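You operate a simulated robot arm through the tools that you are given. There is no shell and no other tool.

You are at the controls of a simulated robot arm. One attempt, no reset.

TASK
Push in the shim that fills the bracket's gap, then tighten the clamp bolt to 40 N m.
Fine: set the nut runner first and put it back in its dock. Set down upright: bench nut runner.

It is judged by the outcome, as a careful person would: the job done as asked, and still so three seconds after it is handed in. It fails if anything else is knocked over, pushed out of place, dropped, spilled or broken.

THE ROBOT
A 7-joint arm with a two-finger parallel gripper, fixed in place. Base frame: the origin is at the foot of the arm, x ahead of it, y to its left, z up; the work surface is at about z = 0.85. Units: m, rad, N and s.
With the tool pointing down near the work surface it reaches from about 0.1 to 0.64 m from the base axis. Its first joint turns from -1.152 to 1.152 rad. Payload 1.57 kg.
Tool frame: the origin (TCP) lies between the finger pads and is the grasp point; the fingertips stand 0.03 m ahead of it; z points along the fingers, y is the line along which they close. The gripper opens to 0.08 m. The fingers are 0.017 m wide and 0.012 m thick; the gripper's body (0.04 by 0.082 m) begins 0.08 m behind the TCP.
Orientation is told as [roll, pitch, yaw] about the base's x, y, z axes, in that order, counted from this pose: with the fingers straight down and closing along the base's y, the tool's x points along the base's -x, its y along +y and its z along -z.

THE INTERFACE
- The arm moves only by the tool jog_arm. Its argument "increments" is a list of rows, each an object (a shift or turn left out is 0, a gripper value left out holds the last) with "grip": the finger opening in m, from 0 to 0.08; "travel": the shift along the tool's x, y, z in units of 25 mm (1.0 is 25 mm), a list of three; "dr": the turn, a rotation vector about the tool's x, y, z in units of 5 degrees (1.0 is 5 degrees), a list of three. In form: [{"grip": grip, "travel": [tx, ty, tz], "dr": [rx, ry, rz]}, ...]. A call has 1 to 20 rows; each row shifts and turns the commanded pose from where the row before left it, along the tool's axes as they then stand. A call with a number of a shift or a turn outside -1 to 1 is refused whole. Each row takes 0.2 s and may step no farther than 0.05 m and 0.15 rad from the row before; otherwise, or with a gripper value out of range, the whole call is refused. Where a pose cannot be reached the arm comes as near as it can. A force on the tool above 40 N (or 10 N above the force at the start of the call, whichever is more), or a blocked arm, ends the call early, and 0.2 s more pass. Each finger travels about 0.072 m/s and halts on what it meets, pressing with about 42 N; the grip force reading is that of the motor and also rises with nothing between the fingers. The clock runs only during rows and for 0.2 s after the last one: add rows that do not move to give the fingers time. It gives the time, the measured TCP pose, the force on the tool (base axes), the opening and the grip force at its end, in the units of the frame above (readings bear some noise), with the torque about the TCP (base axes, N m) and any sound that the robot's microphone picked up.
- Cameras (640 x 400 px; columns grow to the right, rows downward): "scene" is fixed at [0.0506, 0.4467, 1.4118]; the picture's right is [-0.74, -0.67, 0.00], its down [-0.45, 0.50, -0.74] and it looks along [0.50, -0.55, -0.68] (base axes); focal length 272 px, centre (320, 200). "wrist" rides on the gripper at [0.072, -0.007, -0.122] in the tool frame; the picture's right is [0.09, 1.00, 0.00], its down [-0.84, 0.08, -0.54] and it looks along [-0.54, 0.05, 0.84] (tool axes); focal length 238 px, centre (320, 200). There is no depth. A picture from a camera that has moved, and an enlarged one, comes with that camera's place and axes in the base frame and with its lens. The place of the scene camera against the robot may be out by one fixed shift of up to 0.012 m in any direction.
- camera(camera): a new picture of that camera. No time passes.
- zoom(camera, box): a new picture of the part [left, top, right, bottom] of that camera's present view, enlarged. No time passes.
- sign_off(): hands the job in; it is judged then, once.

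Nothing tells you positions but the pictures and the camera data. Unless the task says otherwise, let go and move clear before handing in.

The tools are called after "Call:" as a command line: name --argument value ..., lists and objects as JSON in quotes. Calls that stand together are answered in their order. jog_arm: Moves the arm, as the interface text tells. Its arguments: {"type":"object","properties":{"increments":{"type":"array"}},"required":["increments"]} The other tools are called the same way: camera (camera) takes a picture; zoom (camera, box) takes an enlarged picture of a part of a camera's view; sign_off () hands the job in.

At the start:

```text
time_s: 0.0
ee_pos: [0.3039, 0.25, 1.2278]
ee_rot: [0.0, -0.001, 0.0]
contact_force: [0.9, 0.4, 0.3]
torque: [0.01, 0.04, 0.0]
grip_width: 0.0799
grasp_force: 0.1
```

scene: 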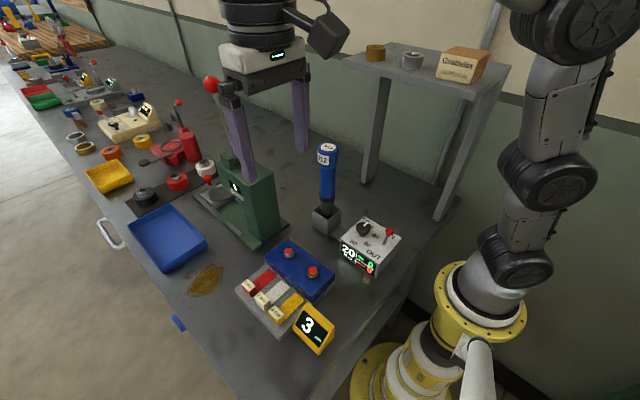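
wrist: 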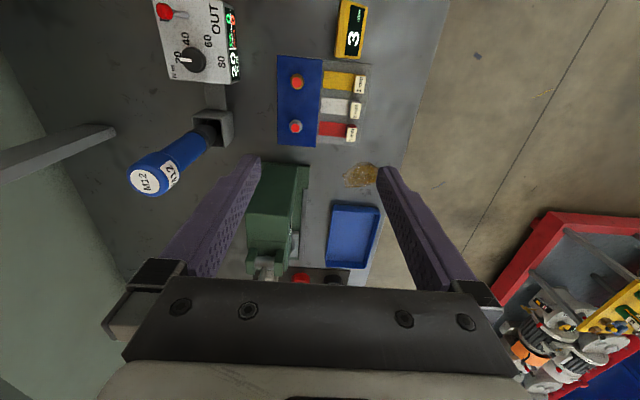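

I see a bench with a controller box (dial 20/40/60/80, display reading 20), a blue nut runner in a dock, a blue fixture with red-topped bolts, three coloured shims and a yellow display showing 3. I'll zoom in on each to understand them before moving.

Call:
zoom --camera "scene" --box '[220, 220, 350, 360]'

Call:
zoom --camera "scene" --box '[290, 130, 420, 290]'

Call:
zoom --camera "wrist" --box '[120, 0, 400, 180]'

Call:
zoom --camera "wrist" --box '[220, 130, 400, 290]'

Call:
zoom --camera "scene" --box '[120, 130, 300, 280]'

```text
2.86 times, centred on (285, 290) of scene
camera zoom: at [0.0506, 0.4467, 1.4118], right [-0.74, -0.67, 0.0], down [-0.45, 0.5, -0.74], along [0.5, -0.55, -0.68], focal length 778 px, centre (420, -57)
```

zoom: 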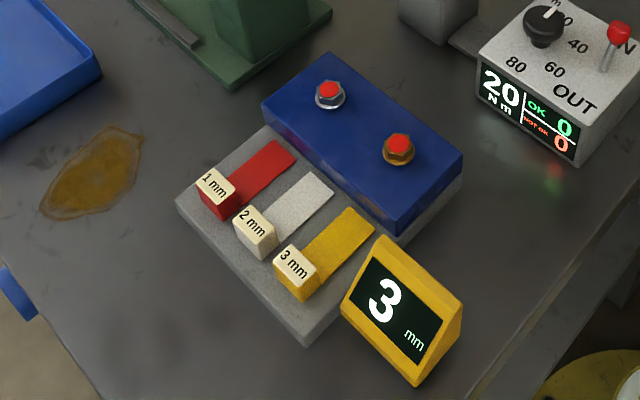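

```text
2.50 times, centred on (355, 210) of scene
camera zoom: at [0.0506, 0.4467, 1.4118], right [-0.74, -0.67, 0.0], down [-0.45, 0.5, -0.74], along [0.5, -0.55, -0.68], focal length 681 px, centre (232, 175)
```

zoom: 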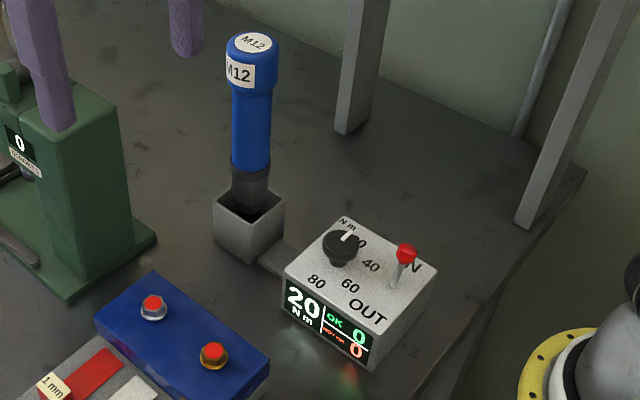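

```text
2.22 times, centred on (260, 90) of wrist
camera zoom: at [0.2322, 0.2433, 1.3492], right [-0.09, 1.0, 0.0], down [0.84, 0.08, 0.54], along [0.54, 0.05, -0.84], focal length 530 px, centre (453, 444)
```

zoom: 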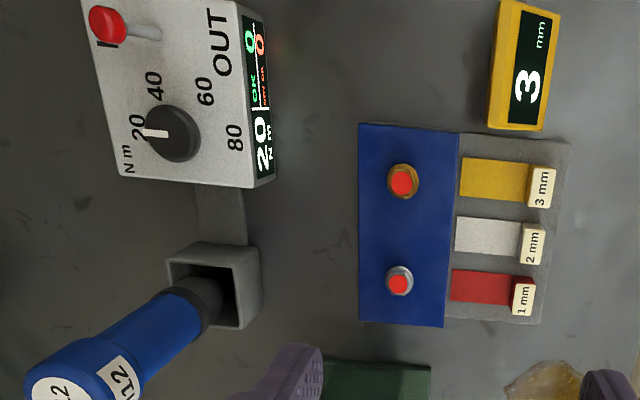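

```text
2.50 times, centred on (310, 210) of wrist
camera zoom: at [0.2322, 0.2433, 1.3492], right [-0.09, 1.0, 0.0], down [0.84, 0.08, 0.54], along [0.54, 0.05, -0.84], focal length 596 px, centre (345, 175)
```

zoom: 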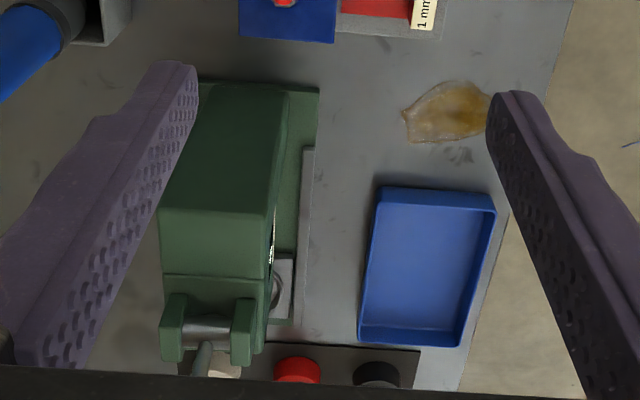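

```text
2.67 times, centred on (210, 205) of scene
camera zoom: at [0.0506, 0.4467, 1.4118], right [-0.74, -0.67, 0.0], down [-0.45, 0.5, -0.74], along [0.5, -0.55, -0.68], focal length 726 px, centre (613, 187)
```

zoom: 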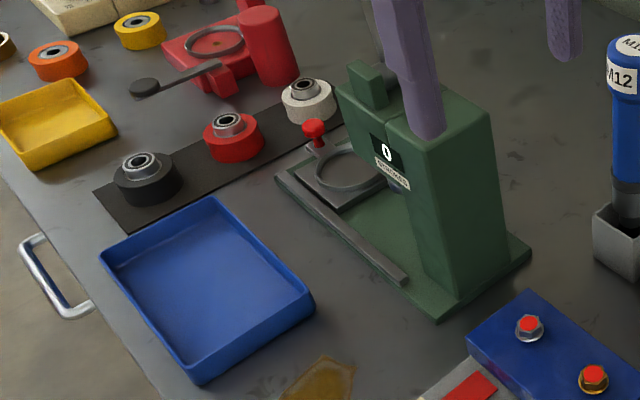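

The display says the gap is 3 mm, so the yellow 3 mm shim looks like the one to push in. There are two bolts, one silver and one brass, and I need a closer look to tell which is the clamp bolt. I'll move the wrist camera over the fixture.

Call:
jog_arm --increments '[{"travel": [0.7, 0, 0.9]}, {"travel": [0.7, 0, 0.9]}, {"travel": [0.7, 0, 0.9]}, {"travel": [0.7, 0, 0.9]}, {"travel": [0.7, 0, 0.9]}, {"travel": [0.7, 0, 0.9]}, {}]'

Call:
camera --camera "wrist"

Call:
camera --camera "scene"

```text
time_s: 1.6
ee_pos: [0.198, 0.2499, 1.0947]
ee_rot: [-0.001, 0.0, 0.0]
contact_force: [0.4, 0.0, -0.1]
torque: [0.01, 0.0, 0.02]
grip_width: 0.08
grasp_force: 0.0
```

```text
taken
camera wrist: at [0.1261, 0.2428, 1.216], right [-0.09, 1.0, 0.0], down [0.84, 0.08, 0.54], along [0.54, 0.05, -0.84], focal length 238 px, centre (320, 200)
```

wrist: 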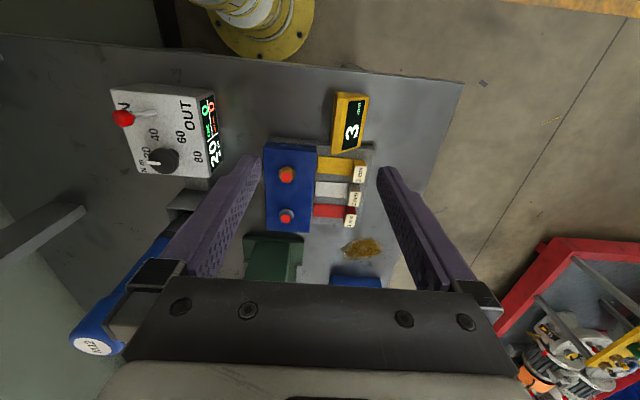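

```text
taken
```

scene: 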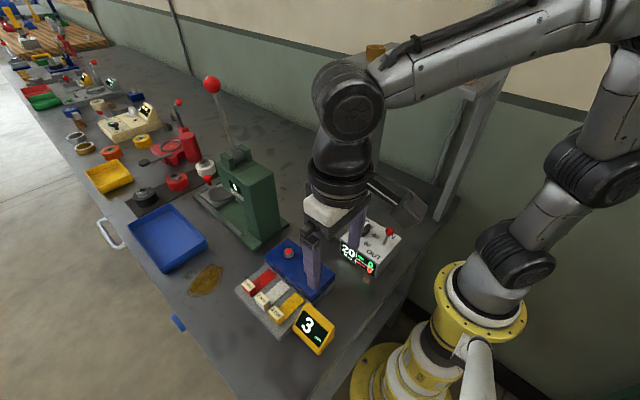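

Call:
zoom --camera "wrist" --box '[250, 80, 390, 240]'

Call:
zoom --camera "wrist" --box '[100, 70, 230, 190]'

Call:
zoom --camera "wrist" --box '[255, 160, 315, 235]'

```text
2.50 times, centred on (320, 160) of wrist
camera zoom: at [0.1261, 0.2428, 1.216], right [-0.09, 1.0, 0.0], down [0.84, 0.08, 0.54], along [0.54, 0.05, -0.84], focal length 596 px, centre (320, 300)
```

zoom: 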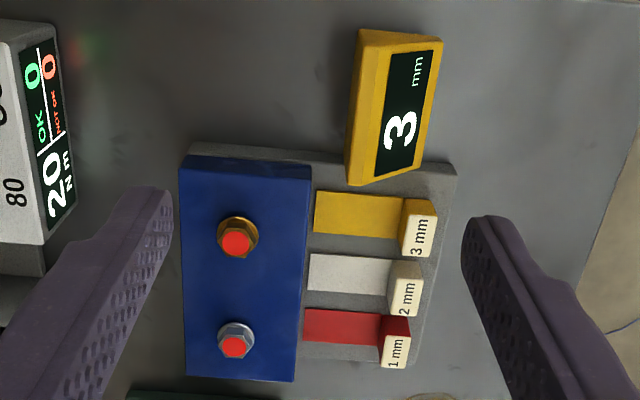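

```text
3.33 times, centred on (165, 130) of wrist
camera zoom: at [0.1261, 0.2428, 1.216], right [-0.09, 1.0, 0.0], down [0.84, 0.08, 0.54], along [0.54, 0.05, -0.84], focal length 794 px, centre (837, 433)
```

zoom: 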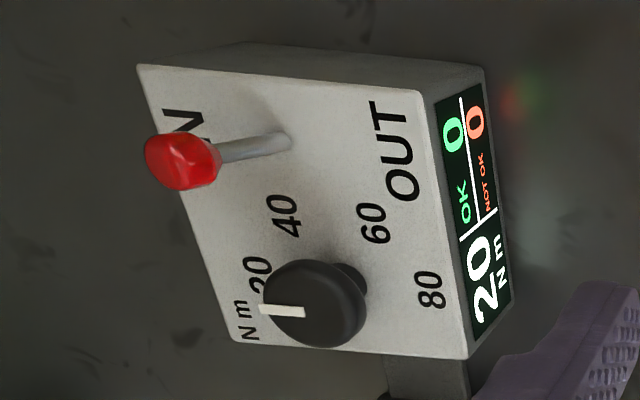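

```text
5.33 times, centred on (285, 198) of wrist
camera zoom: at [0.1261, 0.2428, 1.216], right [-0.09, 1.0, 0.0], down [0.84, 0.08, 0.54], along [0.54, 0.05, -0.84], focal length 1271 px, centre (507, 213)
```

zoom: 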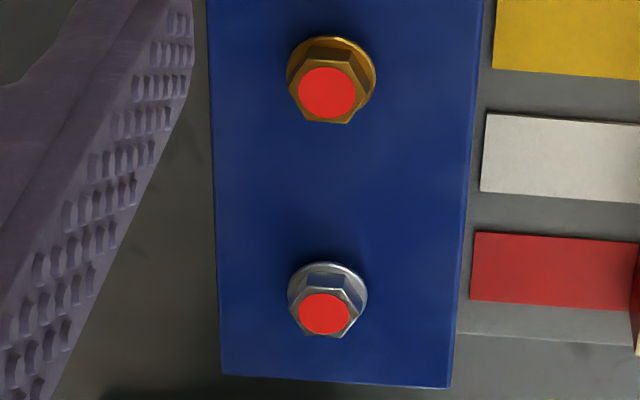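

The lever is tilted toward IN, and the dial points at 20. The two bolts look the same size, so I'll zoom in further for markings that show which is the clamp bolt.

Call:
zoom --camera "scene" --box '[260, 235, 340, 305]'

Call:
zoom --camera "wrist" --box '[300, 140, 375, 235]'

Call:
zoom --camera "scene" --box '[230, 260, 340, 360]'

```text
5.71 times, centred on (300, 270) of scene
camera zoom: at [0.0506, 0.4467, 1.4118], right [-0.74, -0.67, 0.0], down [-0.45, 0.5, -0.74], along [0.5, -0.55, -0.68], focal length 1556 px, centre (434, -200)
```

zoom: 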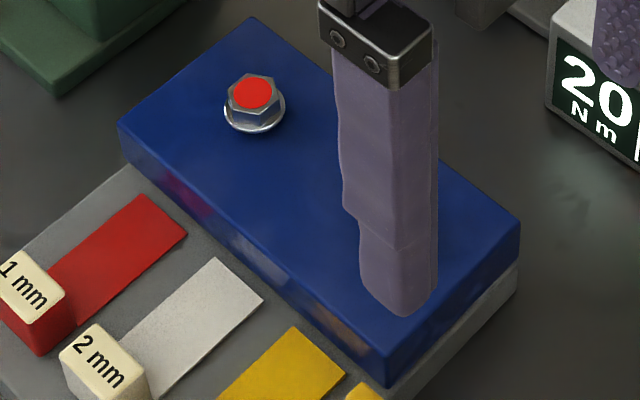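

```text
4.21 times, centred on (338, 188) of wrist
camera zoom: at [0.1261, 0.2428, 1.216], right [-0.09, 1.0, 0.0], down [0.84, 0.08, 0.54], along [0.54, 0.05, -0.84], focal length 1004 px, centre (246, 253)
```

zoom: 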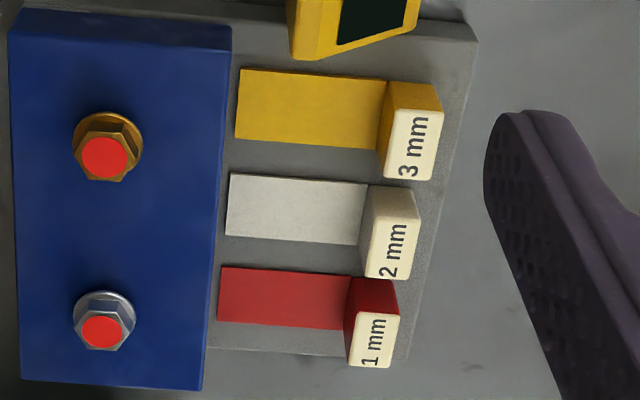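

```text
4.00 times, centred on (285, 310) of scene
camera zoom: at [0.0506, 0.4467, 1.4118], right [-0.74, -0.67, 0.0], down [-0.45, 0.5, -0.74], along [0.5, -0.55, -0.68], focal length 1089 px, centre (460, -240)
```

zoom: 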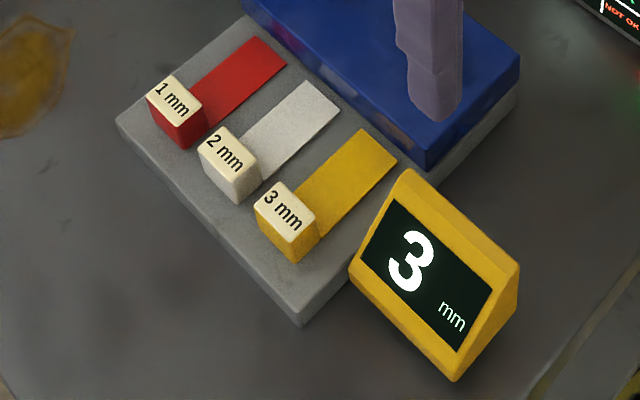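

The clamp bolt isn't identified yet, so I'll swing the wrist camera round to view the bracket's front (+y) face from a lower angle. I'll stay well above everything.

Call:
jog_arm --increments '[{"travel": [-0.5, 0.9, 0.1]}, {"travel": [-0.5, 0.9, 0.1]}, {"travel": [-0.5, 0.9, 0.1]}, {"travel": [-0.5, 0.9, 0.1]}, {"travel": [-0.5, 0.9, 0.1]}, {"travel": [-0.5, 0.9, 0.1]}, {}]'

Call:
jog_arm --increments '[{"dr": [0, 0, 1]}, {"dr": [0, 0, 1]}, {"dr": [0, 0, 1]}, {"dr": [0, 0, 1]}, {"dr": [0, 0, 1]}, {"dr": [0, 0, 1]}, {"dr": [0, 0, 1]}, {"dr": [0, 0, 1]}, {"dr": [0, 0, 1]}, {"dr": [0, 0, 1]}, {"dr": [0, 0, 1]}, {"dr": [0, 0, 1]}, {"dr": [0, 0, 1]}, {"dr": [0, 0, 1]}, {"dr": [0, 0, 1]}, {"dr": [0, 0, 1]}]'

Call:
camera --camera "wrist"

```text
time_s: 3.2
ee_pos: [0.2723, 0.3848, 1.079]
ee_rot: [-0.001, -0.001, 0.0]
contact_force: [-0.1, -0.1, 0.1]
torque: [-0.01, 0.01, 0.01]
grip_width: 0.08
grasp_force: 0.0
```

```text
time_s: 6.6
ee_pos: [0.2743, 0.3848, 1.0772]
ee_rot: [0.001, 0.0, -1.398]
contact_force: [0.3, 0.7, 0.3]
torque: [0.02, 0.01, 0.01]
grip_width: 0.0798
grasp_force: 0.0
```

```text
taken
camera wrist: at [0.2554, 0.4546, 1.1994], right [0.97, 0.26, 0.0], down [0.22, -0.81, 0.54], along [0.14, -0.52, -0.84], focal length 238 px, centre (320, 200)
```

wrist: 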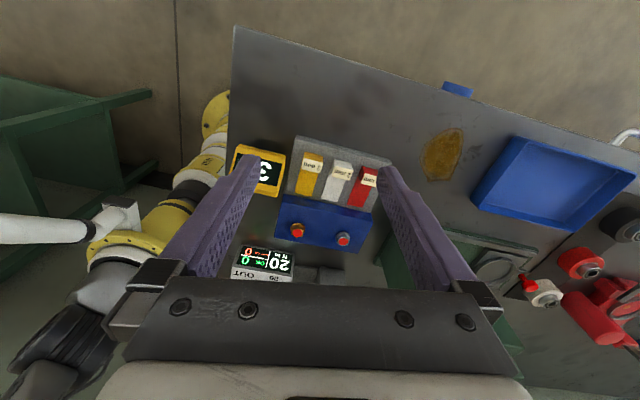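

Yaw worked. Now I'll tilt to lower the viewing angle onto the bracket's face.

Call:
jog_arm --increments '[{"dr": [0, -1, 0]}, {"dr": [0, -1, 0]}, {"dr": [0, -1, 0]}, {"dr": [0, -1, 0]}, {"dr": [0, -1, 0]}, {"dr": [0, -1, 0]}, {}]'

Call:
camera --camera "wrist"

Call:
zoom --camera "wrist" --box '[250, 140, 410, 290]'

```text
time_s: 8.2
ee_pos: [0.2729, 0.386, 1.0778]
ee_rot: [0.001, -0.526, -1.396]
contact_force: [-1.1, 0.1, -0.2]
torque: [0.03, 0.01, 0.02]
grip_width: 0.08
grasp_force: 0.2
```

```text
taken
camera wrist: at [0.2454, 0.5056, 1.1467], right [0.97, 0.25, -0.05], down [0.15, -0.43, 0.89], along [0.2, -0.87, -0.46], focal length 238 px, centre (320, 200)
```

wrist: 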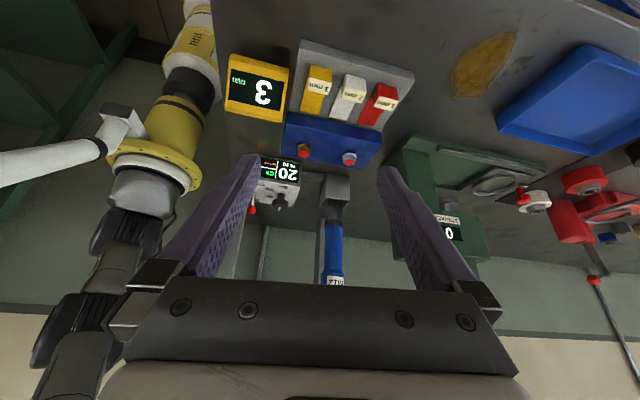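

```text
2.67 times, centred on (330, 215) of wrist
camera zoom: at [0.2454, 0.5056, 1.1467], right [0.97, 0.25, -0.05], down [0.15, -0.43, 0.89], along [0.2, -0.87, -0.46], focal length 636 px, centre (293, 160)
```

zoom: 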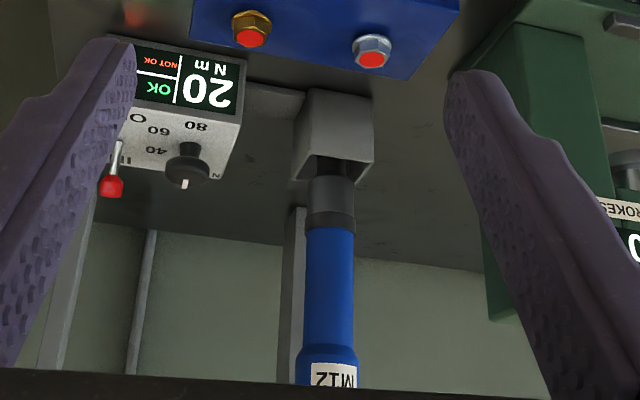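

Call:
zoom --camera "wrist" --box '[270, 35, 420, 175]'

Call:
zoom --camera "wrist" --box '[280, 100, 385, 175]'

```text
2.86 times, centred on (345, 105) of wrist
camera zoom: at [0.2454, 0.5056, 1.1467], right [0.97, 0.25, -0.05], down [0.15, -0.43, 0.89], along [0.2, -0.87, -0.46], focal length 681 px, centre (249, 471)
```

zoom: 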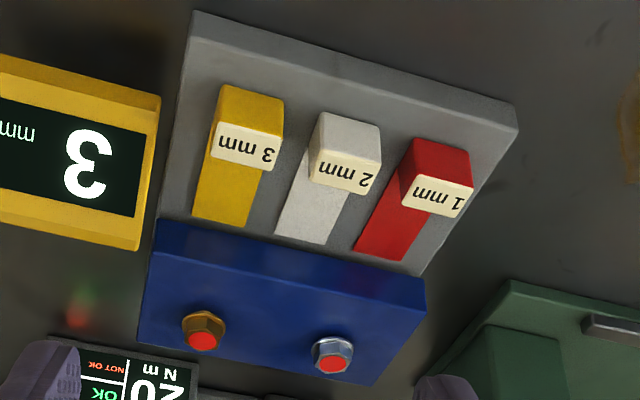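

```text
5.33 times, centred on (332, 138) of wrist
camera zoom: at [0.2454, 0.5056, 1.1467], right [0.97, 0.25, -0.05], down [0.15, -0.43, 0.89], along [0.2, -0.87, -0.46], focal length 1271 px, centre (253, 533)
```

zoom: 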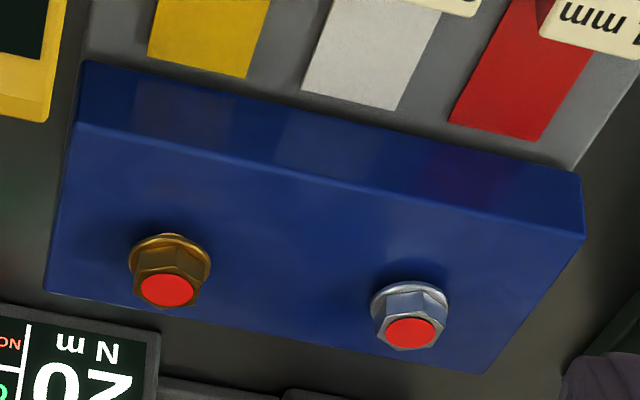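

No marks yet. I'll drop lower and tilt more to look into the bracket's gap and at its front face.

Call:
jog_arm --increments '[{"travel": [0.8, 0.67, 0.69]}, {"travel": [0.8, 0.67, 0.69]}, {"travel": [0.8, 0.67, 0.69]}, {"dr": [0, -1, 0]}, {"dr": [0, -1, 0]}, {"dr": [0, -1, 0]}, {"dr": [0, -1, 0]}, {}]'

Call:
camera --camera "wrist"

Call:
zoom --camera "wrist" --box '[230, 60, 410, 200]'

Call:
camera --camera "scene"

```text
time_s: 10.0
ee_pos: [0.3197, 0.4001, 0.9825]
ee_rot: [0.001, -0.829, -1.398]
contact_force: [0.1, 0.0, -0.3]
torque: [0.0, 0.01, -0.01]
grip_width: 0.0799
grasp_force: 0.1
out of reach, approached as far as the arm can: row 6
```

```text
taken
camera wrist: at [0.2891, 0.5347, 1.0121], right [0.97, 0.23, -0.07], down [0.1, -0.15, 0.98], along [0.22, -0.96, -0.17], focal length 238 px, centre (320, 200)
```

wrist: 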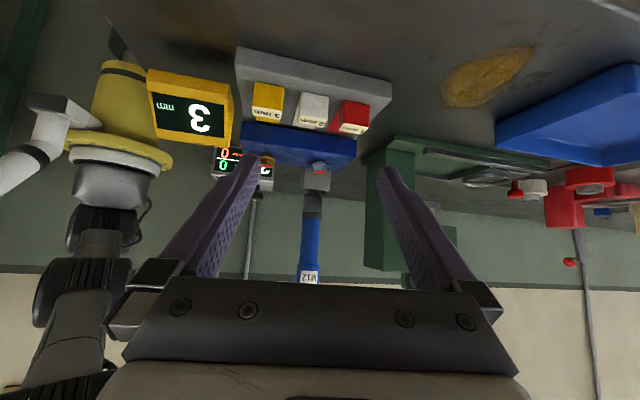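

```text
2.86 times, centred on (320, 130) of wrist
camera zoom: at [0.2891, 0.5347, 1.0121], right [0.97, 0.23, -0.07], down [0.1, -0.15, 0.98], along [0.22, -0.96, -0.17], focal length 681 px, centre (320, 400)
```

zoom: 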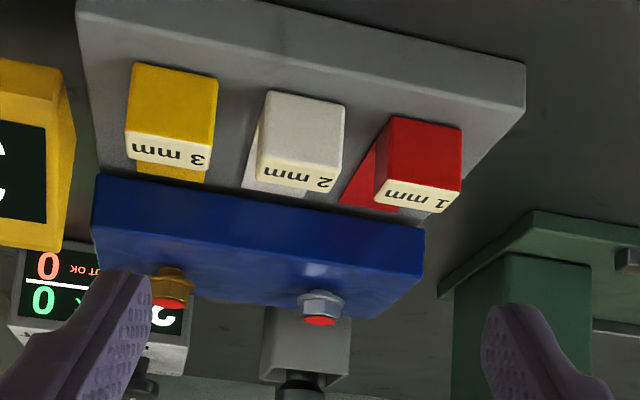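

```text
taken
```

scene: 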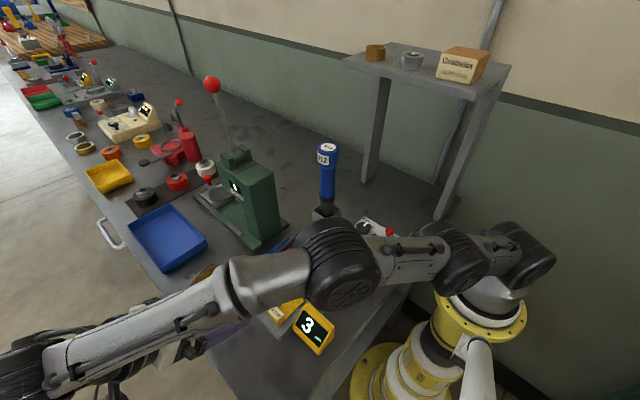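

The front face has no labels, and the elbow is getting low, so I'll back out along the same path. Next I'll compare the two bolts from equal distance, directly above.

Call:
jog_arm --increments '[{"dr": [0, 1, 0]}, {"dr": [0, 1, 0]}, {"dr": [0, 1, 0]}, {"dr": [0, 1, 0]}, {"travel": [-0.8, -0.67, -0.69]}, {"travel": [-0.8, -0.67, -0.69]}, {"travel": [-0.8, -0.67, -0.69]}, {"dr": [0, 1, 0]}, {"dr": [0, 1, 0]}, {"dr": [0, 1, 0]}, {"dr": [0, 1, 0]}, {"dr": [0, 1, 0]}, {"dr": [0, 1, 0]}, {}]'

```text
time_s: 13.0
ee_pos: [0.2743, 0.3637, 1.0573]
ee_rot: [-0.001, 0.002, -1.396]
contact_force: [-0.2, -0.4, 0.1]
torque: [0.02, 0.0, 0.0]
grip_width: 0.0801
grasp_force: 0.1
```

Call:
jog_arm --increments '[{"travel": [-0.77, 0.24, 0.34]}, {"travel": [-0.77, 0.24, 0.34]}, {"travel": [-0.77, 0.24, 0.34]}, {"travel": [-0.77, 0.24, 0.34]}, {"travel": [-0.77, 0.24, 0.34]}, {"dr": [0, 0, 1]}, {"dr": [0, 0, 1]}, {}]'

Call:
camera --camera "wrist"

Call:
zoom --camera "wrist" --box '[260, 130, 380, 250]'

Call:
camera --camera "scene"

```text
time_s: 14.8
ee_pos: [0.3186, 0.2731, 1.0157]
ee_rot: [-0.001, 0.0, -1.57]
contact_force: [-0.5, -0.7, -0.1]
torque: [0.0, 0.01, -0.02]
grip_width: 0.08
grasp_force: 0.1
```

```text
taken
camera wrist: at [0.3127, 0.346, 1.1373], right [1.0, 0.09, 0.0], down [0.08, -0.84, 0.54], along [0.05, -0.54, -0.84], focal length 238 px, centre (320, 200)
```

wrist: 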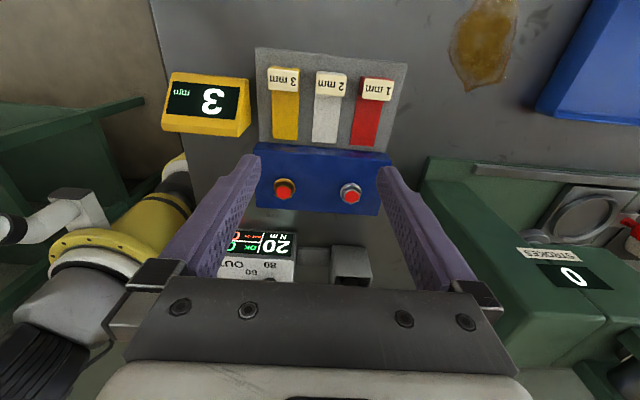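

```text
3.33 times, centred on (320, 190) of wrist
camera zoom: at [0.3127, 0.346, 1.1373], right [1.0, 0.09, 0.0], down [0.08, -0.84, 0.54], along [0.05, -0.54, -0.84], focal length 794 px, centre (320, 233)
```

zoom: 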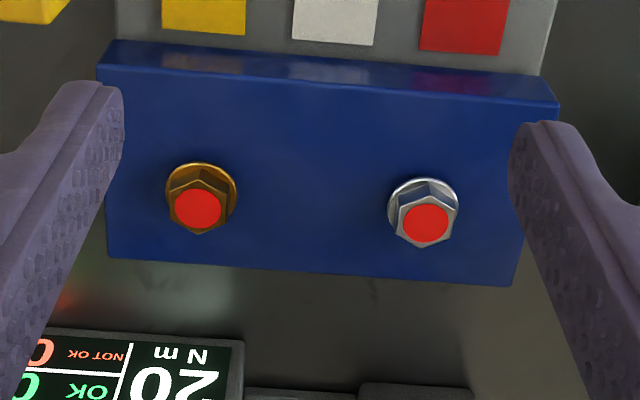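

```text
taken
```

scene: 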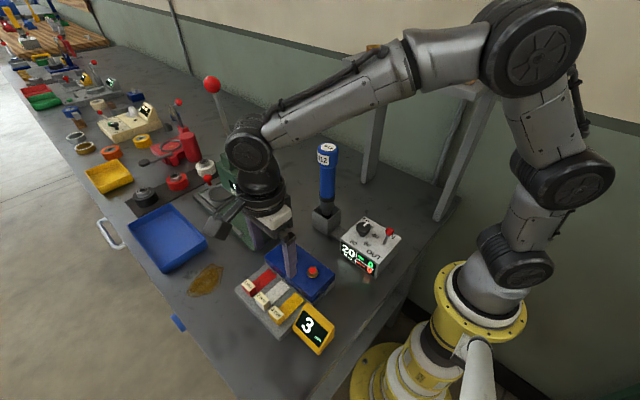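

Both bolts have identical geometry from here. Before deciding, I'll check the bracket's other two faces (back and right side) for a label, going high to clear the runner.

Call:
jog_arm --increments '[{"travel": [0, 0, -1]}, {"travel": [0, 0, -1]}, {"travel": [0, 0, -1]}, {"travel": [0, 0, -1]}, {"travel": [-0.8, 0, -0.7]}, {"travel": [-0.8, 0, -0.7]}, {"travel": [-0.8, 0, -0.7]}, {"travel": [-0.8, 0, -0.7]}, {"travel": [-0.8, 0, -0.7]}, {"travel": [-1, 0, 0]}, {"travel": [-1, 0, 0]}, {"travel": [-1, 0, 0]}, {"travel": [-1, 0, 0]}, {"travel": [-1, 0, 0]}, {"travel": [-1, 0, 0]}, {}]'

Call:
jog_arm --increments '[{"dr": [0, 0, -1]}, {"dr": [0, 0, -1]}, {"dr": [0, 0, -1]}, {"dr": [0, 0, -1]}, {"dr": [0, 0, -1]}, {"dr": [0, 0, -1]}, {"dr": [0, 0, -1]}, {"dr": [0, 0, -1]}, {"dr": [0, 0, -1]}, {"dr": [0, 0, -1]}, {"dr": [0, 0, -1]}, {"dr": [0, 0, -1]}, {"dr": [0, 0, -1]}, {"dr": [0, 0, -1]}, {"dr": [0, 0, -1]}, {"dr": [0, 0, -1]}, {"dr": [0, 0, -1]}, {"dr": [0, 0, -1]}]'

Call:
jog_arm --increments '[{"dr": [0, 0, -1]}, {"dr": [0, 0, -1]}, {"dr": [0, 0, -1]}, {"dr": [0, 0, -1]}, {"dr": [0, 0, -1]}, {"dr": [0, 0, -1]}, {"dr": [0, 0, -1]}, {"dr": [0, 0, -1]}, {"dr": [0, 0, -1]}, {"dr": [0, 0, -1]}, {"dr": [0, 0, -1]}, {"dr": [0, 0, -1]}, {"dr": [0, 0, -1]}, {"dr": [0, 0, -1]}, {"dr": [0, 0, -1]}, {"dr": [0, 0, -1]}, {"dr": [0, 0, -1]}, {"dr": [0, 0, -1]}]'

Call:
camera --camera "wrist"

```text
time_s: 18.2
ee_pos: [0.322, 0.0242, 1.2051]
ee_rot: [0.0, 0.001, -1.57]
contact_force: [-0.3, -0.3, 0.3]
torque: [-0.01, -0.02, -0.02]
grip_width: 0.0801
grasp_force: 0.1
```

```text
time_s: 22.0
ee_pos: [0.3214, 0.0264, 1.2028]
ee_rot: [0.001, -0.001, 0.002]
contact_force: [0.1, 0.1, 0.1]
torque: [-0.02, -0.01, -0.01]
grip_width: 0.0799
grasp_force: 0.0
```

```text
time_s: 25.8
ee_pos: [0.3199, 0.0241, 1.2036]
ee_rot: [0.001, -0.001, 1.574]
contact_force: [0.0, 0.5, 0.1]
torque: [0.05, 0.01, 0.0]
grip_width: 0.0799
grasp_force: 0.1
```

```text
taken
camera wrist: at [0.3274, -0.0471, 1.3247], right [-1.0, -0.09, 0.0], down [-0.08, 0.84, 0.54], along [-0.05, 0.54, -0.84], focal length 238 px, centre (320, 200)
```

wrist: 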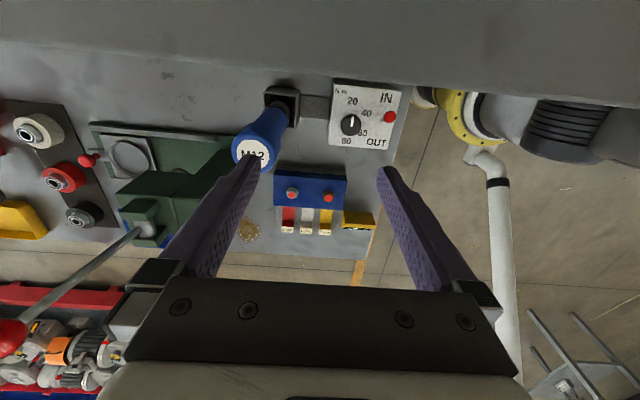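

Call:
zoom --camera "wrist" --box '[260, 155, 380, 245]'

Call:
zoom --camera "wrist" --box '[225, 70, 405, 175]'

```text
4.44 times, centred on (320, 200) of wrist
camera zoom: at [0.3274, -0.0471, 1.3247], right [-1.0, -0.09, 0.0], down [-0.08, 0.84, 0.54], along [-0.05, 0.54, -0.84], focal length 1059 px, centre (320, 200)
```

zoom: 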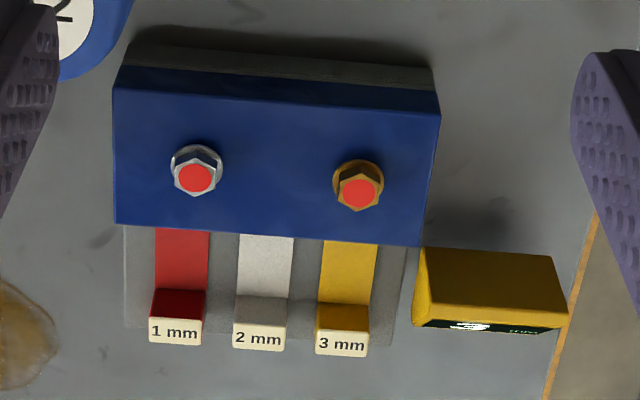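

```text
3.56 times, centred on (315, 122) of wrist
camera zoom: at [0.3274, -0.0471, 1.3247], right [-1.0, -0.09, 0.0], down [-0.08, 0.84, 0.54], along [-0.05, 0.54, -0.84], focal length 848 px, centre (338, 476)
```

zoom: 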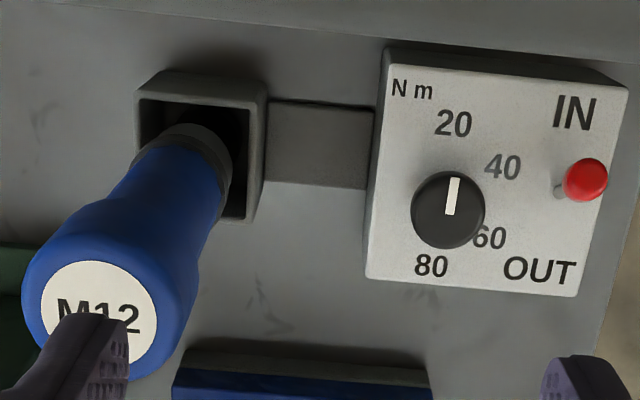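

No label on the back either. I'll take one more look at the right (+x) face, keeping clear of the press lever ball I estimate near (0.57, 0.18, 1.22).

Call:
jog_arm --increments '[{"travel": [0, -1, 0]}, {"travel": [0, -1, 0]}, {"travel": [0, -1, 0]}, {"travel": [0, -1, 0]}, {"dr": [0, 0, -1]}, {"dr": [0, 0, -1]}, {"dr": [0, 0, -1]}, {"dr": [0, 0, -1]}, {"dr": [0, 0, -1]}, {"dr": [0, 0, -1]}, {"dr": [0, 0, -1]}, {"dr": [0, 0, -1]}, {"dr": [0, 0, -1]}, {}]'

Call:
camera --camera "wrist"

Call:
zoom --camera "wrist" --box '[250, 135, 390, 245]'

Call:
camera --camera "scene"

```text
time_s: 28.8
ee_pos: [0.4201, 0.0248, 1.2032]
ee_rot: [0.0, 0.0, 2.358]
contact_force: [-0.7, 0.0, 0.6]
torque: [0.03, 0.01, -0.01]
grip_width: 0.0799
grasp_force: 0.0
```

```text
taken
camera wrist: at [0.4761, -0.0209, 1.3246], right [-0.64, -0.77, 0.0], down [-0.65, 0.54, 0.54], along [-0.42, 0.35, -0.84], focal length 238 px, centre (320, 200)
```

wrist: 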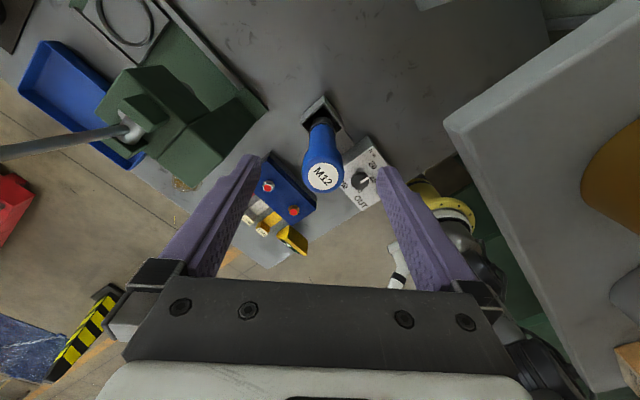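

```text
3.64 times, centred on (320, 190) of wrist
camera zoom: at [0.4761, -0.0209, 1.3246], right [-0.64, -0.77, 0.0], down [-0.65, 0.54, 0.54], along [-0.42, 0.35, -0.84], focal length 867 px, centre (320, 236)
```

zoom: 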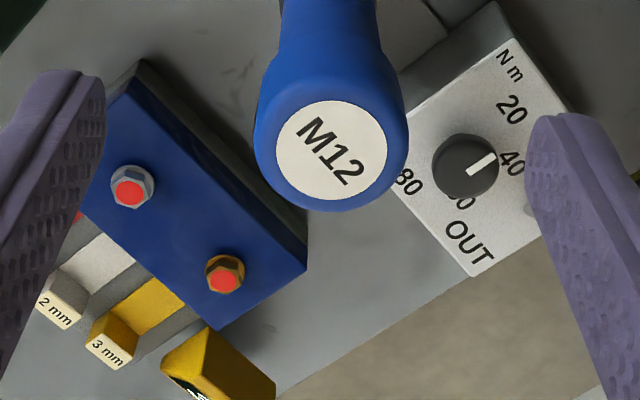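

```text
taken
```

scene: 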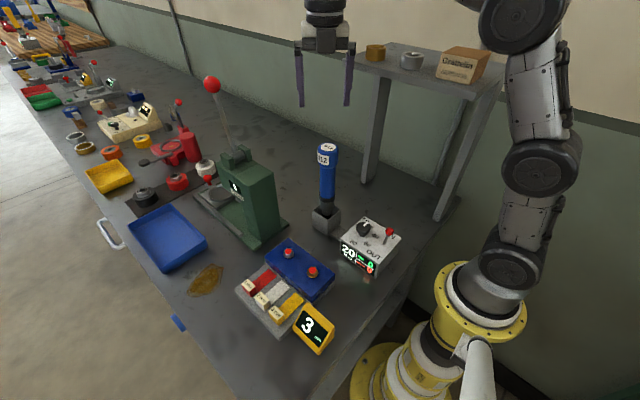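

The other faces don't show a label from here. I'll zoom right into the bolt heads for engravings.

Call:
zoom --camera "wrist" --box '[258, 178, 282, 194]'

Call:
zoom --camera "wrist" --box '[282, 203, 306, 219]'

Call:
zoom --camera "scene" --box '[264, 232, 338, 302]'

Call:
zoom --camera "scene" --box '[300, 130, 350, 245]'

```text
16.00 times, centred on (270, 186) of wrist
camera zoom: at [0.4761, -0.0209, 1.3246], right [-0.64, -0.77, 0.0], down [-0.65, 0.54, 0.54], along [-0.42, 0.35, -0.84], focal length 3814 px, centre (1120, 424)
```

zoom: 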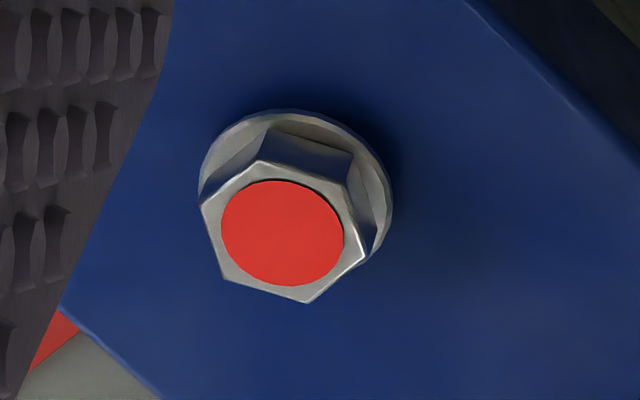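

```text
16.00 times, centred on (294, 211) of wrist
camera zoom: at [0.4761, -0.0209, 1.3246], right [-0.64, -0.77, 0.0], down [-0.65, 0.54, 0.54], along [-0.42, 0.35, -0.84], focal length 3814 px, centre (736, 24)
```

zoom: 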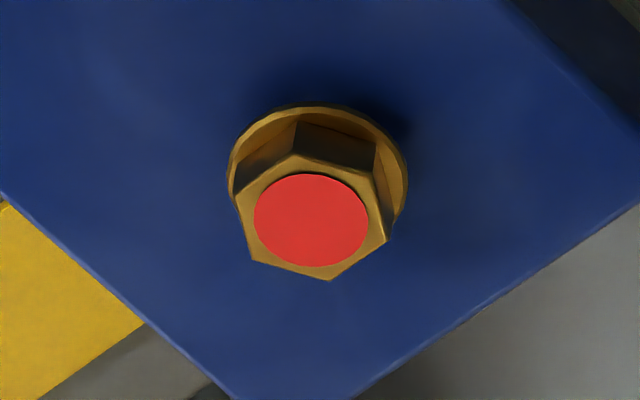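

```text
5.71 times, centred on (301, 267) of scene
camera zoom: at [0.0506, 0.4467, 1.4118], right [-0.74, -0.67, 0.0], down [-0.45, 0.5, -0.74], along [0.5, -0.55, -0.68], focal length 1556 px, centre (429, -183)
```

zoom: 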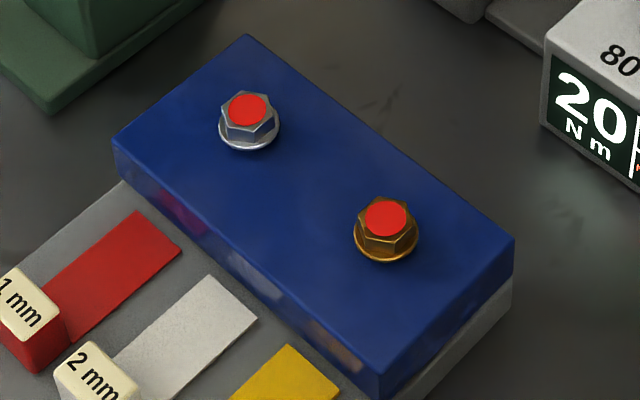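

```text
3.48 times, centred on (325, 188) of scene
camera zoom: at [0.0506, 0.4467, 1.4118], right [-0.74, -0.67, 0.0], down [-0.45, 0.5, -0.74], along [0.5, -0.55, -0.68], focal length 947 px, centre (303, 244)
```

zoom: 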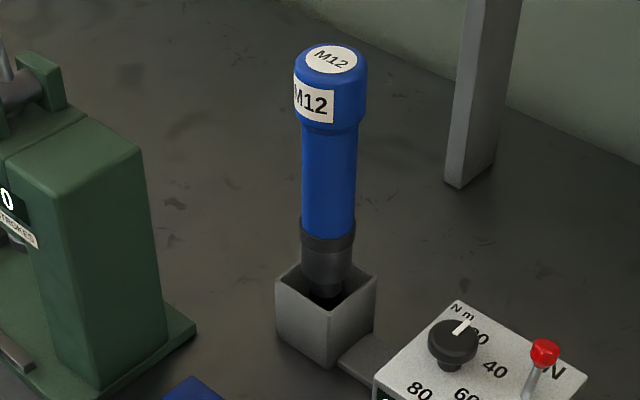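

I can't find any marking on either bolt. I'll do the unambiguous parts first: go to the dial knob (about (0.267, 0.054), top z≈0.933) with yaw +30° so a 60° clockwise turn takes it from 20 to 40.

Call:
jog_arm --increments '[{"dr": [0, 0, 1]}, {"dr": [0, 0, 1]}, {"dr": [0, 0, 1]}, {"dr": [0, 0, 1]}, {"dr": [0, 0, 1]}, {"dr": [0, 0, 1]}, {"dr": [0, 0, 1]}, {"dr": [0, 0, 1]}, {"dr": [0, 0, 1]}, {"dr": [0, 0, 1]}, {"dr": [0, 0, 1]}, {"dr": [0, 0, 1]}, {"dr": [0, 0, 1]}, {"dr": [0, 0, 1]}, {"dr": [0, 0, 1]}, {"dr": [0, 0, 1]}, {"dr": [0, 0, 1]}, {"dr": [0, 0, 1]}, {"dr": [0, 0, 1]}, {"dr": [0, 0, 1]}]'

Call:
jog_arm --increments '[{"dr": [0, 0, 1]}, {"travel": [0.94, 0.81, 0]}, {"travel": [0.94, 0.81, 0]}, {"travel": [0.94, 0.81, 0]}, {"travel": [0.94, 0.81, 0]}, {"travel": [0.94, 0.81, 0]}, {"travel": [0, 0, 1]}, {"travel": [0, 0, 1]}, {"travel": [0, 0, 1]}, {"travel": [0, 0, 1]}, {}]'

Call:
camera --camera "wrist"

Call:
camera --camera "scene"

```text
time_s: 33.0
ee_pos: [0.4203, 0.0243, 1.2023]
ee_rot: [0.0, 0.0, 0.609]
contact_force: [0.7, 0.2, 0.7]
torque: [0.0, -0.01, -0.03]
grip_width: 0.0798
grasp_force: 0.0
```

```text
time_s: 35.4
ee_pos: [0.2692, 0.0571, 1.1012]
ee_rot: [0.0, 0.001, 0.523]
contact_force: [-0.2, 0.2, 0.1]
torque: [0.0, -0.01, 0.0]
grip_width: 0.08
grasp_force: 0.0
```

```text
taken
camera wrist: at [0.2104, 0.0148, 1.2225], right [-0.58, 0.82, 0.0], down [0.69, 0.49, 0.54], along [0.44, 0.31, -0.84], focal length 238 px, centre (320, 200)
```

wrist: 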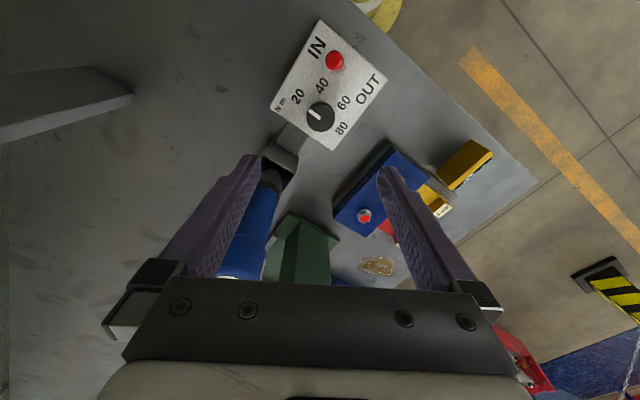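

```text
taken
```

scene: 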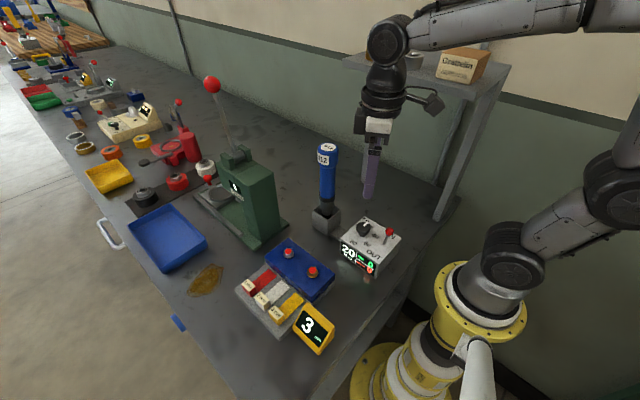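

Call:
zoom --camera "wrist" --box '[260, 10, 400, 160]'

Call:
zoom --camera "wrist" --box '[200, 140, 320, 280]'

```text
2.67 times, centred on (330, 85) of wrist
camera zoom: at [0.2104, 0.0148, 1.2225], right [-0.58, 0.82, 0.0], down [0.69, 0.49, 0.54], along [0.44, 0.31, -0.84], focal length 636 px, centre (293, 507)
```

zoom: 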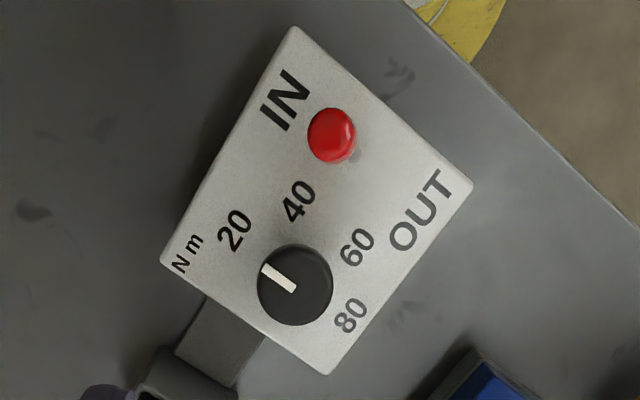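

```text
2.86 times, centred on (260, 210) of wrist
camera zoom: at [0.2104, 0.0148, 1.2225], right [-0.58, 0.82, 0.0], down [0.69, 0.49, 0.54], along [0.44, 0.31, -0.84], focal length 681 px, centre (491, 171)
```

zoom: 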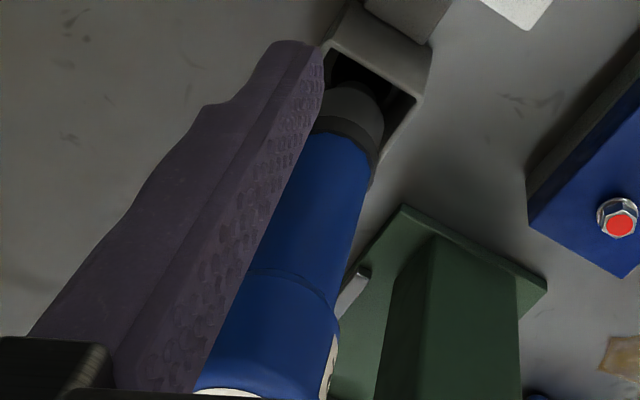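

Knob centre confirmed at (0.266, 0.055). Descending over it with the gripper open.

Call:
jog_arm --increments '[{"travel": [0.16, -0.03, 1]}, {"travel": [0, 0, 1]}, {"travel": [0, 0, 1]}, {"travel": [0, 0, 1]}, {"travel": [0, 0, 1]}, {"travel": [0, 0, 1]}, {}]'

Call:
camera --camera "scene"

Call:
zoom --camera "scene" --box '[310, 190, 420, 290]'

Call:
camera --camera "wrist"

```text
time_s: 37.0
ee_pos: [0.265, 0.0536, 0.9528]
ee_rot: [0.0, 0.001, 0.524]
contact_force: [-0.2, 0.2, 0.4]
torque: [0.01, 0.0, -0.04]
grip_width: 0.0802
grasp_force: 0.1
```

```text
taken
```

scene: 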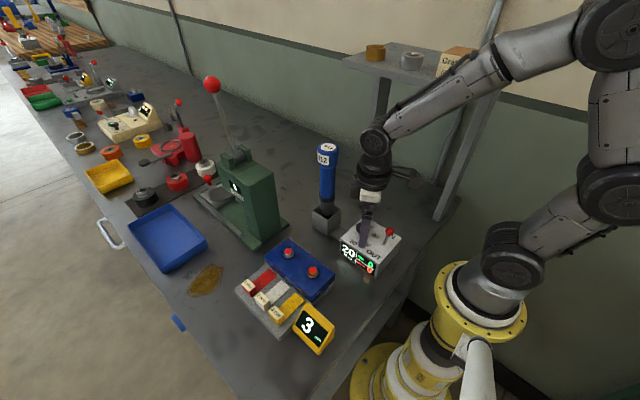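

```text
4.00 times, centred on (365, 240) of scene
camera zoom: at [0.0506, 0.4467, 1.4118], right [-0.74, -0.67, 0.0], down [-0.45, 0.5, -0.74], along [0.5, -0.55, -0.68], focal length 1089 px, centre (140, 40)
```

zoom: 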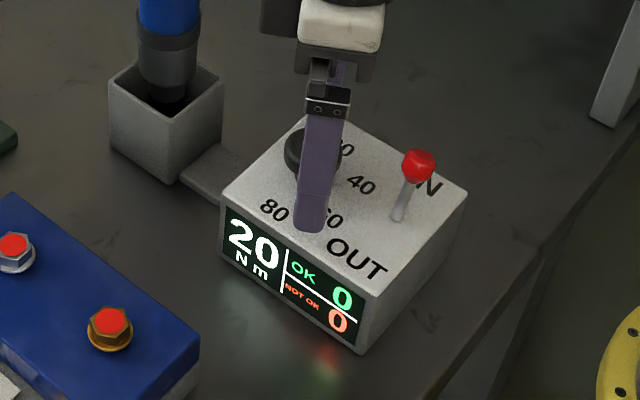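

```text
taken
camera wrist: at [0.2069, 0.0117, 1.0742], right [-0.58, 0.82, 0.0], down [0.69, 0.49, 0.54], along [0.44, 0.31, -0.84], focal length 238 px, centre (320, 200)
```

wrist: 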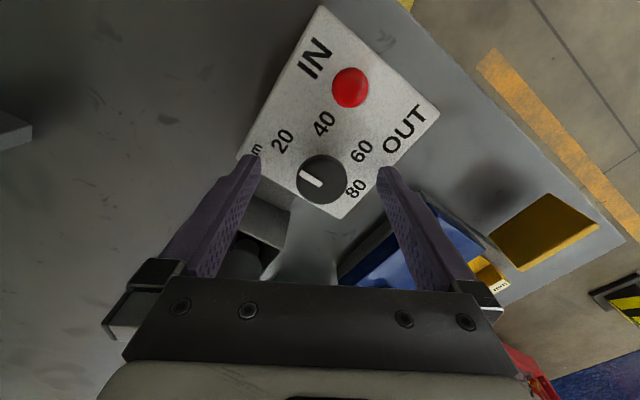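

The fingers straddle the knob. I'll lower a few more mm and close on it.

Call:
jog_arm --increments '[{"travel": [0, 0, 0.16]}, {"grip": 0.05}, {"grip": 0.03}, {"grip": 0.025}, {"grip": 0.025}]'

Call:
zoom --camera "scene" --box '[310, 190, 420, 290]'

```text
time_s: 38.2
ee_pos: [0.2648, 0.0539, 0.9488]
ee_rot: [0.001, 0.0, 0.523]
contact_force: [-4.8, 12.0, -0.3]
torque: [0.19, 0.09, -0.04]
grip_width: 0.036
grasp_force: 6.2
```

```text
4.00 times, centred on (365, 240) of scene
camera zoom: at [0.0505, 0.447, 1.4117], right [-0.74, -0.67, 0.0], down [-0.45, 0.5, -0.74], along [0.5, -0.55, -0.68], focal length 1089 px, centre (140, 40)
```

zoom: 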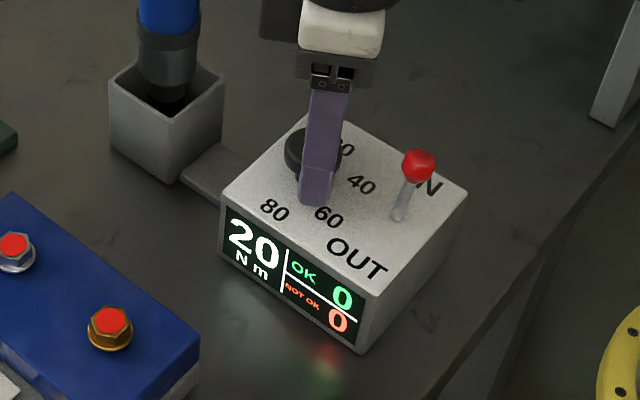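

One finger touched first (side force about 13 N), so I'll shift about 1.5 mm toward the knob's centre and finish closing.

Call:
jog_arm --increments '[{"travel": [0, 0.05, 0], "grip": 0.02}, {"grip": 0.02}, {}]'

```text
time_s: 39.0
ee_pos: [0.2643, 0.0539, 0.9475]
ee_rot: [0.0, -0.001, 0.524]
contact_force: [-4.5, 16.5, -4.4]
torque: [0.2, 0.04, -0.05]
grip_width: 0.0348
grasp_force: 8.4
```

Call:
jog_arm --increments '[{"travel": [0, 0.08, 0]}, {}, {}]'

Call:
zoom --camera "wrist" --box '[240, 100, 400, 240]'

```text
time_s: 39.8
ee_pos: [0.2643, 0.0528, 0.9473]
ee_rot: [-0.003, 0.001, 0.523]
contact_force: [7.0, -12.8, -6.5]
torque: [-0.7, 0.2, -0.13]
grip_width: 0.0331
grasp_force: 40.9
```

```text
2.86 times, centred on (320, 170) of wrist
camera zoom: at [0.205, 0.0126, 1.0708], right [-0.58, 0.82, 0.0], down [0.68, 0.49, 0.54], along [0.44, 0.31, -0.84], focal length 681 px, centre (320, 286)
```

zoom: 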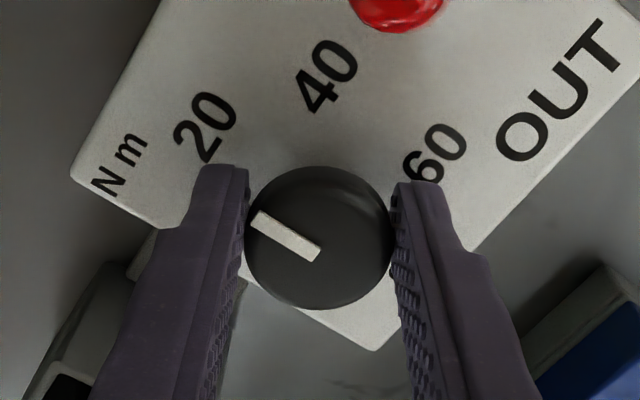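

The knob is firmly gripped (41 N, 33 mm). Relaxing the side offset slightly and turning clockwise in stages.

Call:
jog_arm --increments '[{"travel": [0, -0.03, 0]}, {"dr": [0, 0, 1]}, {"dr": [0, 0, 1]}, {"dr": [0, 0, 1]}, {"dr": [0, 0, 1]}, {"dr": [0, 0, 1]}, {"dr": [0, 0, 1]}, {}]'

Call:
zoom --camera "scene" --box '[310, 190, 420, 290]'

Call:
zoom --camera "wrist" --box '[240, 100, 400, 240]'

```text
time_s: 41.6
ee_pos: [0.2632, 0.0569, 0.9494]
ee_rot: [0.003, -0.002, -0.002]
contact_force: [-3.0, 26.1, 1.9]
torque: [0.34, -0.37, 0.08]
grip_width: 0.0333
grasp_force: 40.9
```

```text
4.00 times, centred on (365, 240) of scene
camera zoom: at [0.0505, 0.4474, 1.4115], right [-0.74, -0.67, 0.0], down [-0.45, 0.5, -0.74], along [0.5, -0.55, -0.67], focal length 1089 px, centre (140, 40)
```

zoom: 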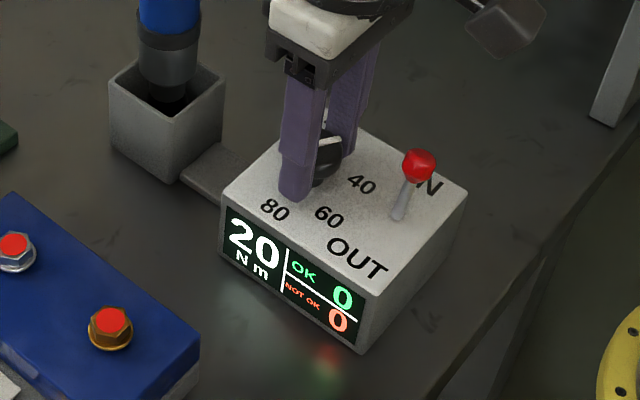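

```text
2.86 times, centred on (320, 170) of wrist
camera zoom: at [0.1914, 0.0491, 1.0707], right [-0.09, 1.0, 0.0], down [0.84, 0.07, 0.54], along [0.54, 0.05, -0.84], focal length 681 px, centre (320, 286)
```

zoom: 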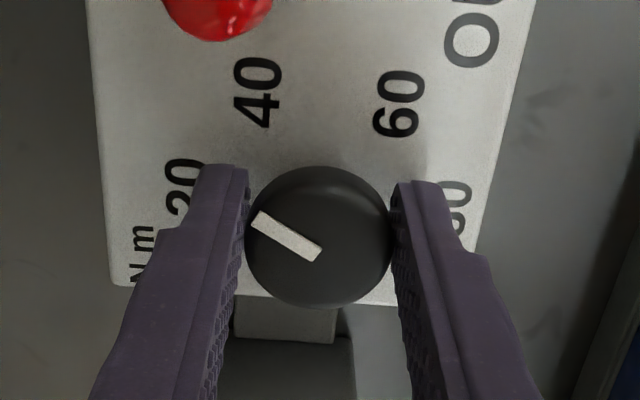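

The knob turns with the gripper. I'll relieve the side load and continue the remaining 30°.

Call:
jog_arm --increments '[{"travel": [0, 0.08, 0]}, {"dr": [0, 0, 1]}, {"dr": [0, 0, 1]}, {}]'

```text
time_s: 42.6
ee_pos: [0.2624, 0.0573, 0.9493]
ee_rot: [0.001, -0.001, -0.179]
contact_force: [-13.1, 22.4, 22.9]
torque: [0.39, -0.12, 0.05]
grip_width: 0.0333
grasp_force: 41.1
```

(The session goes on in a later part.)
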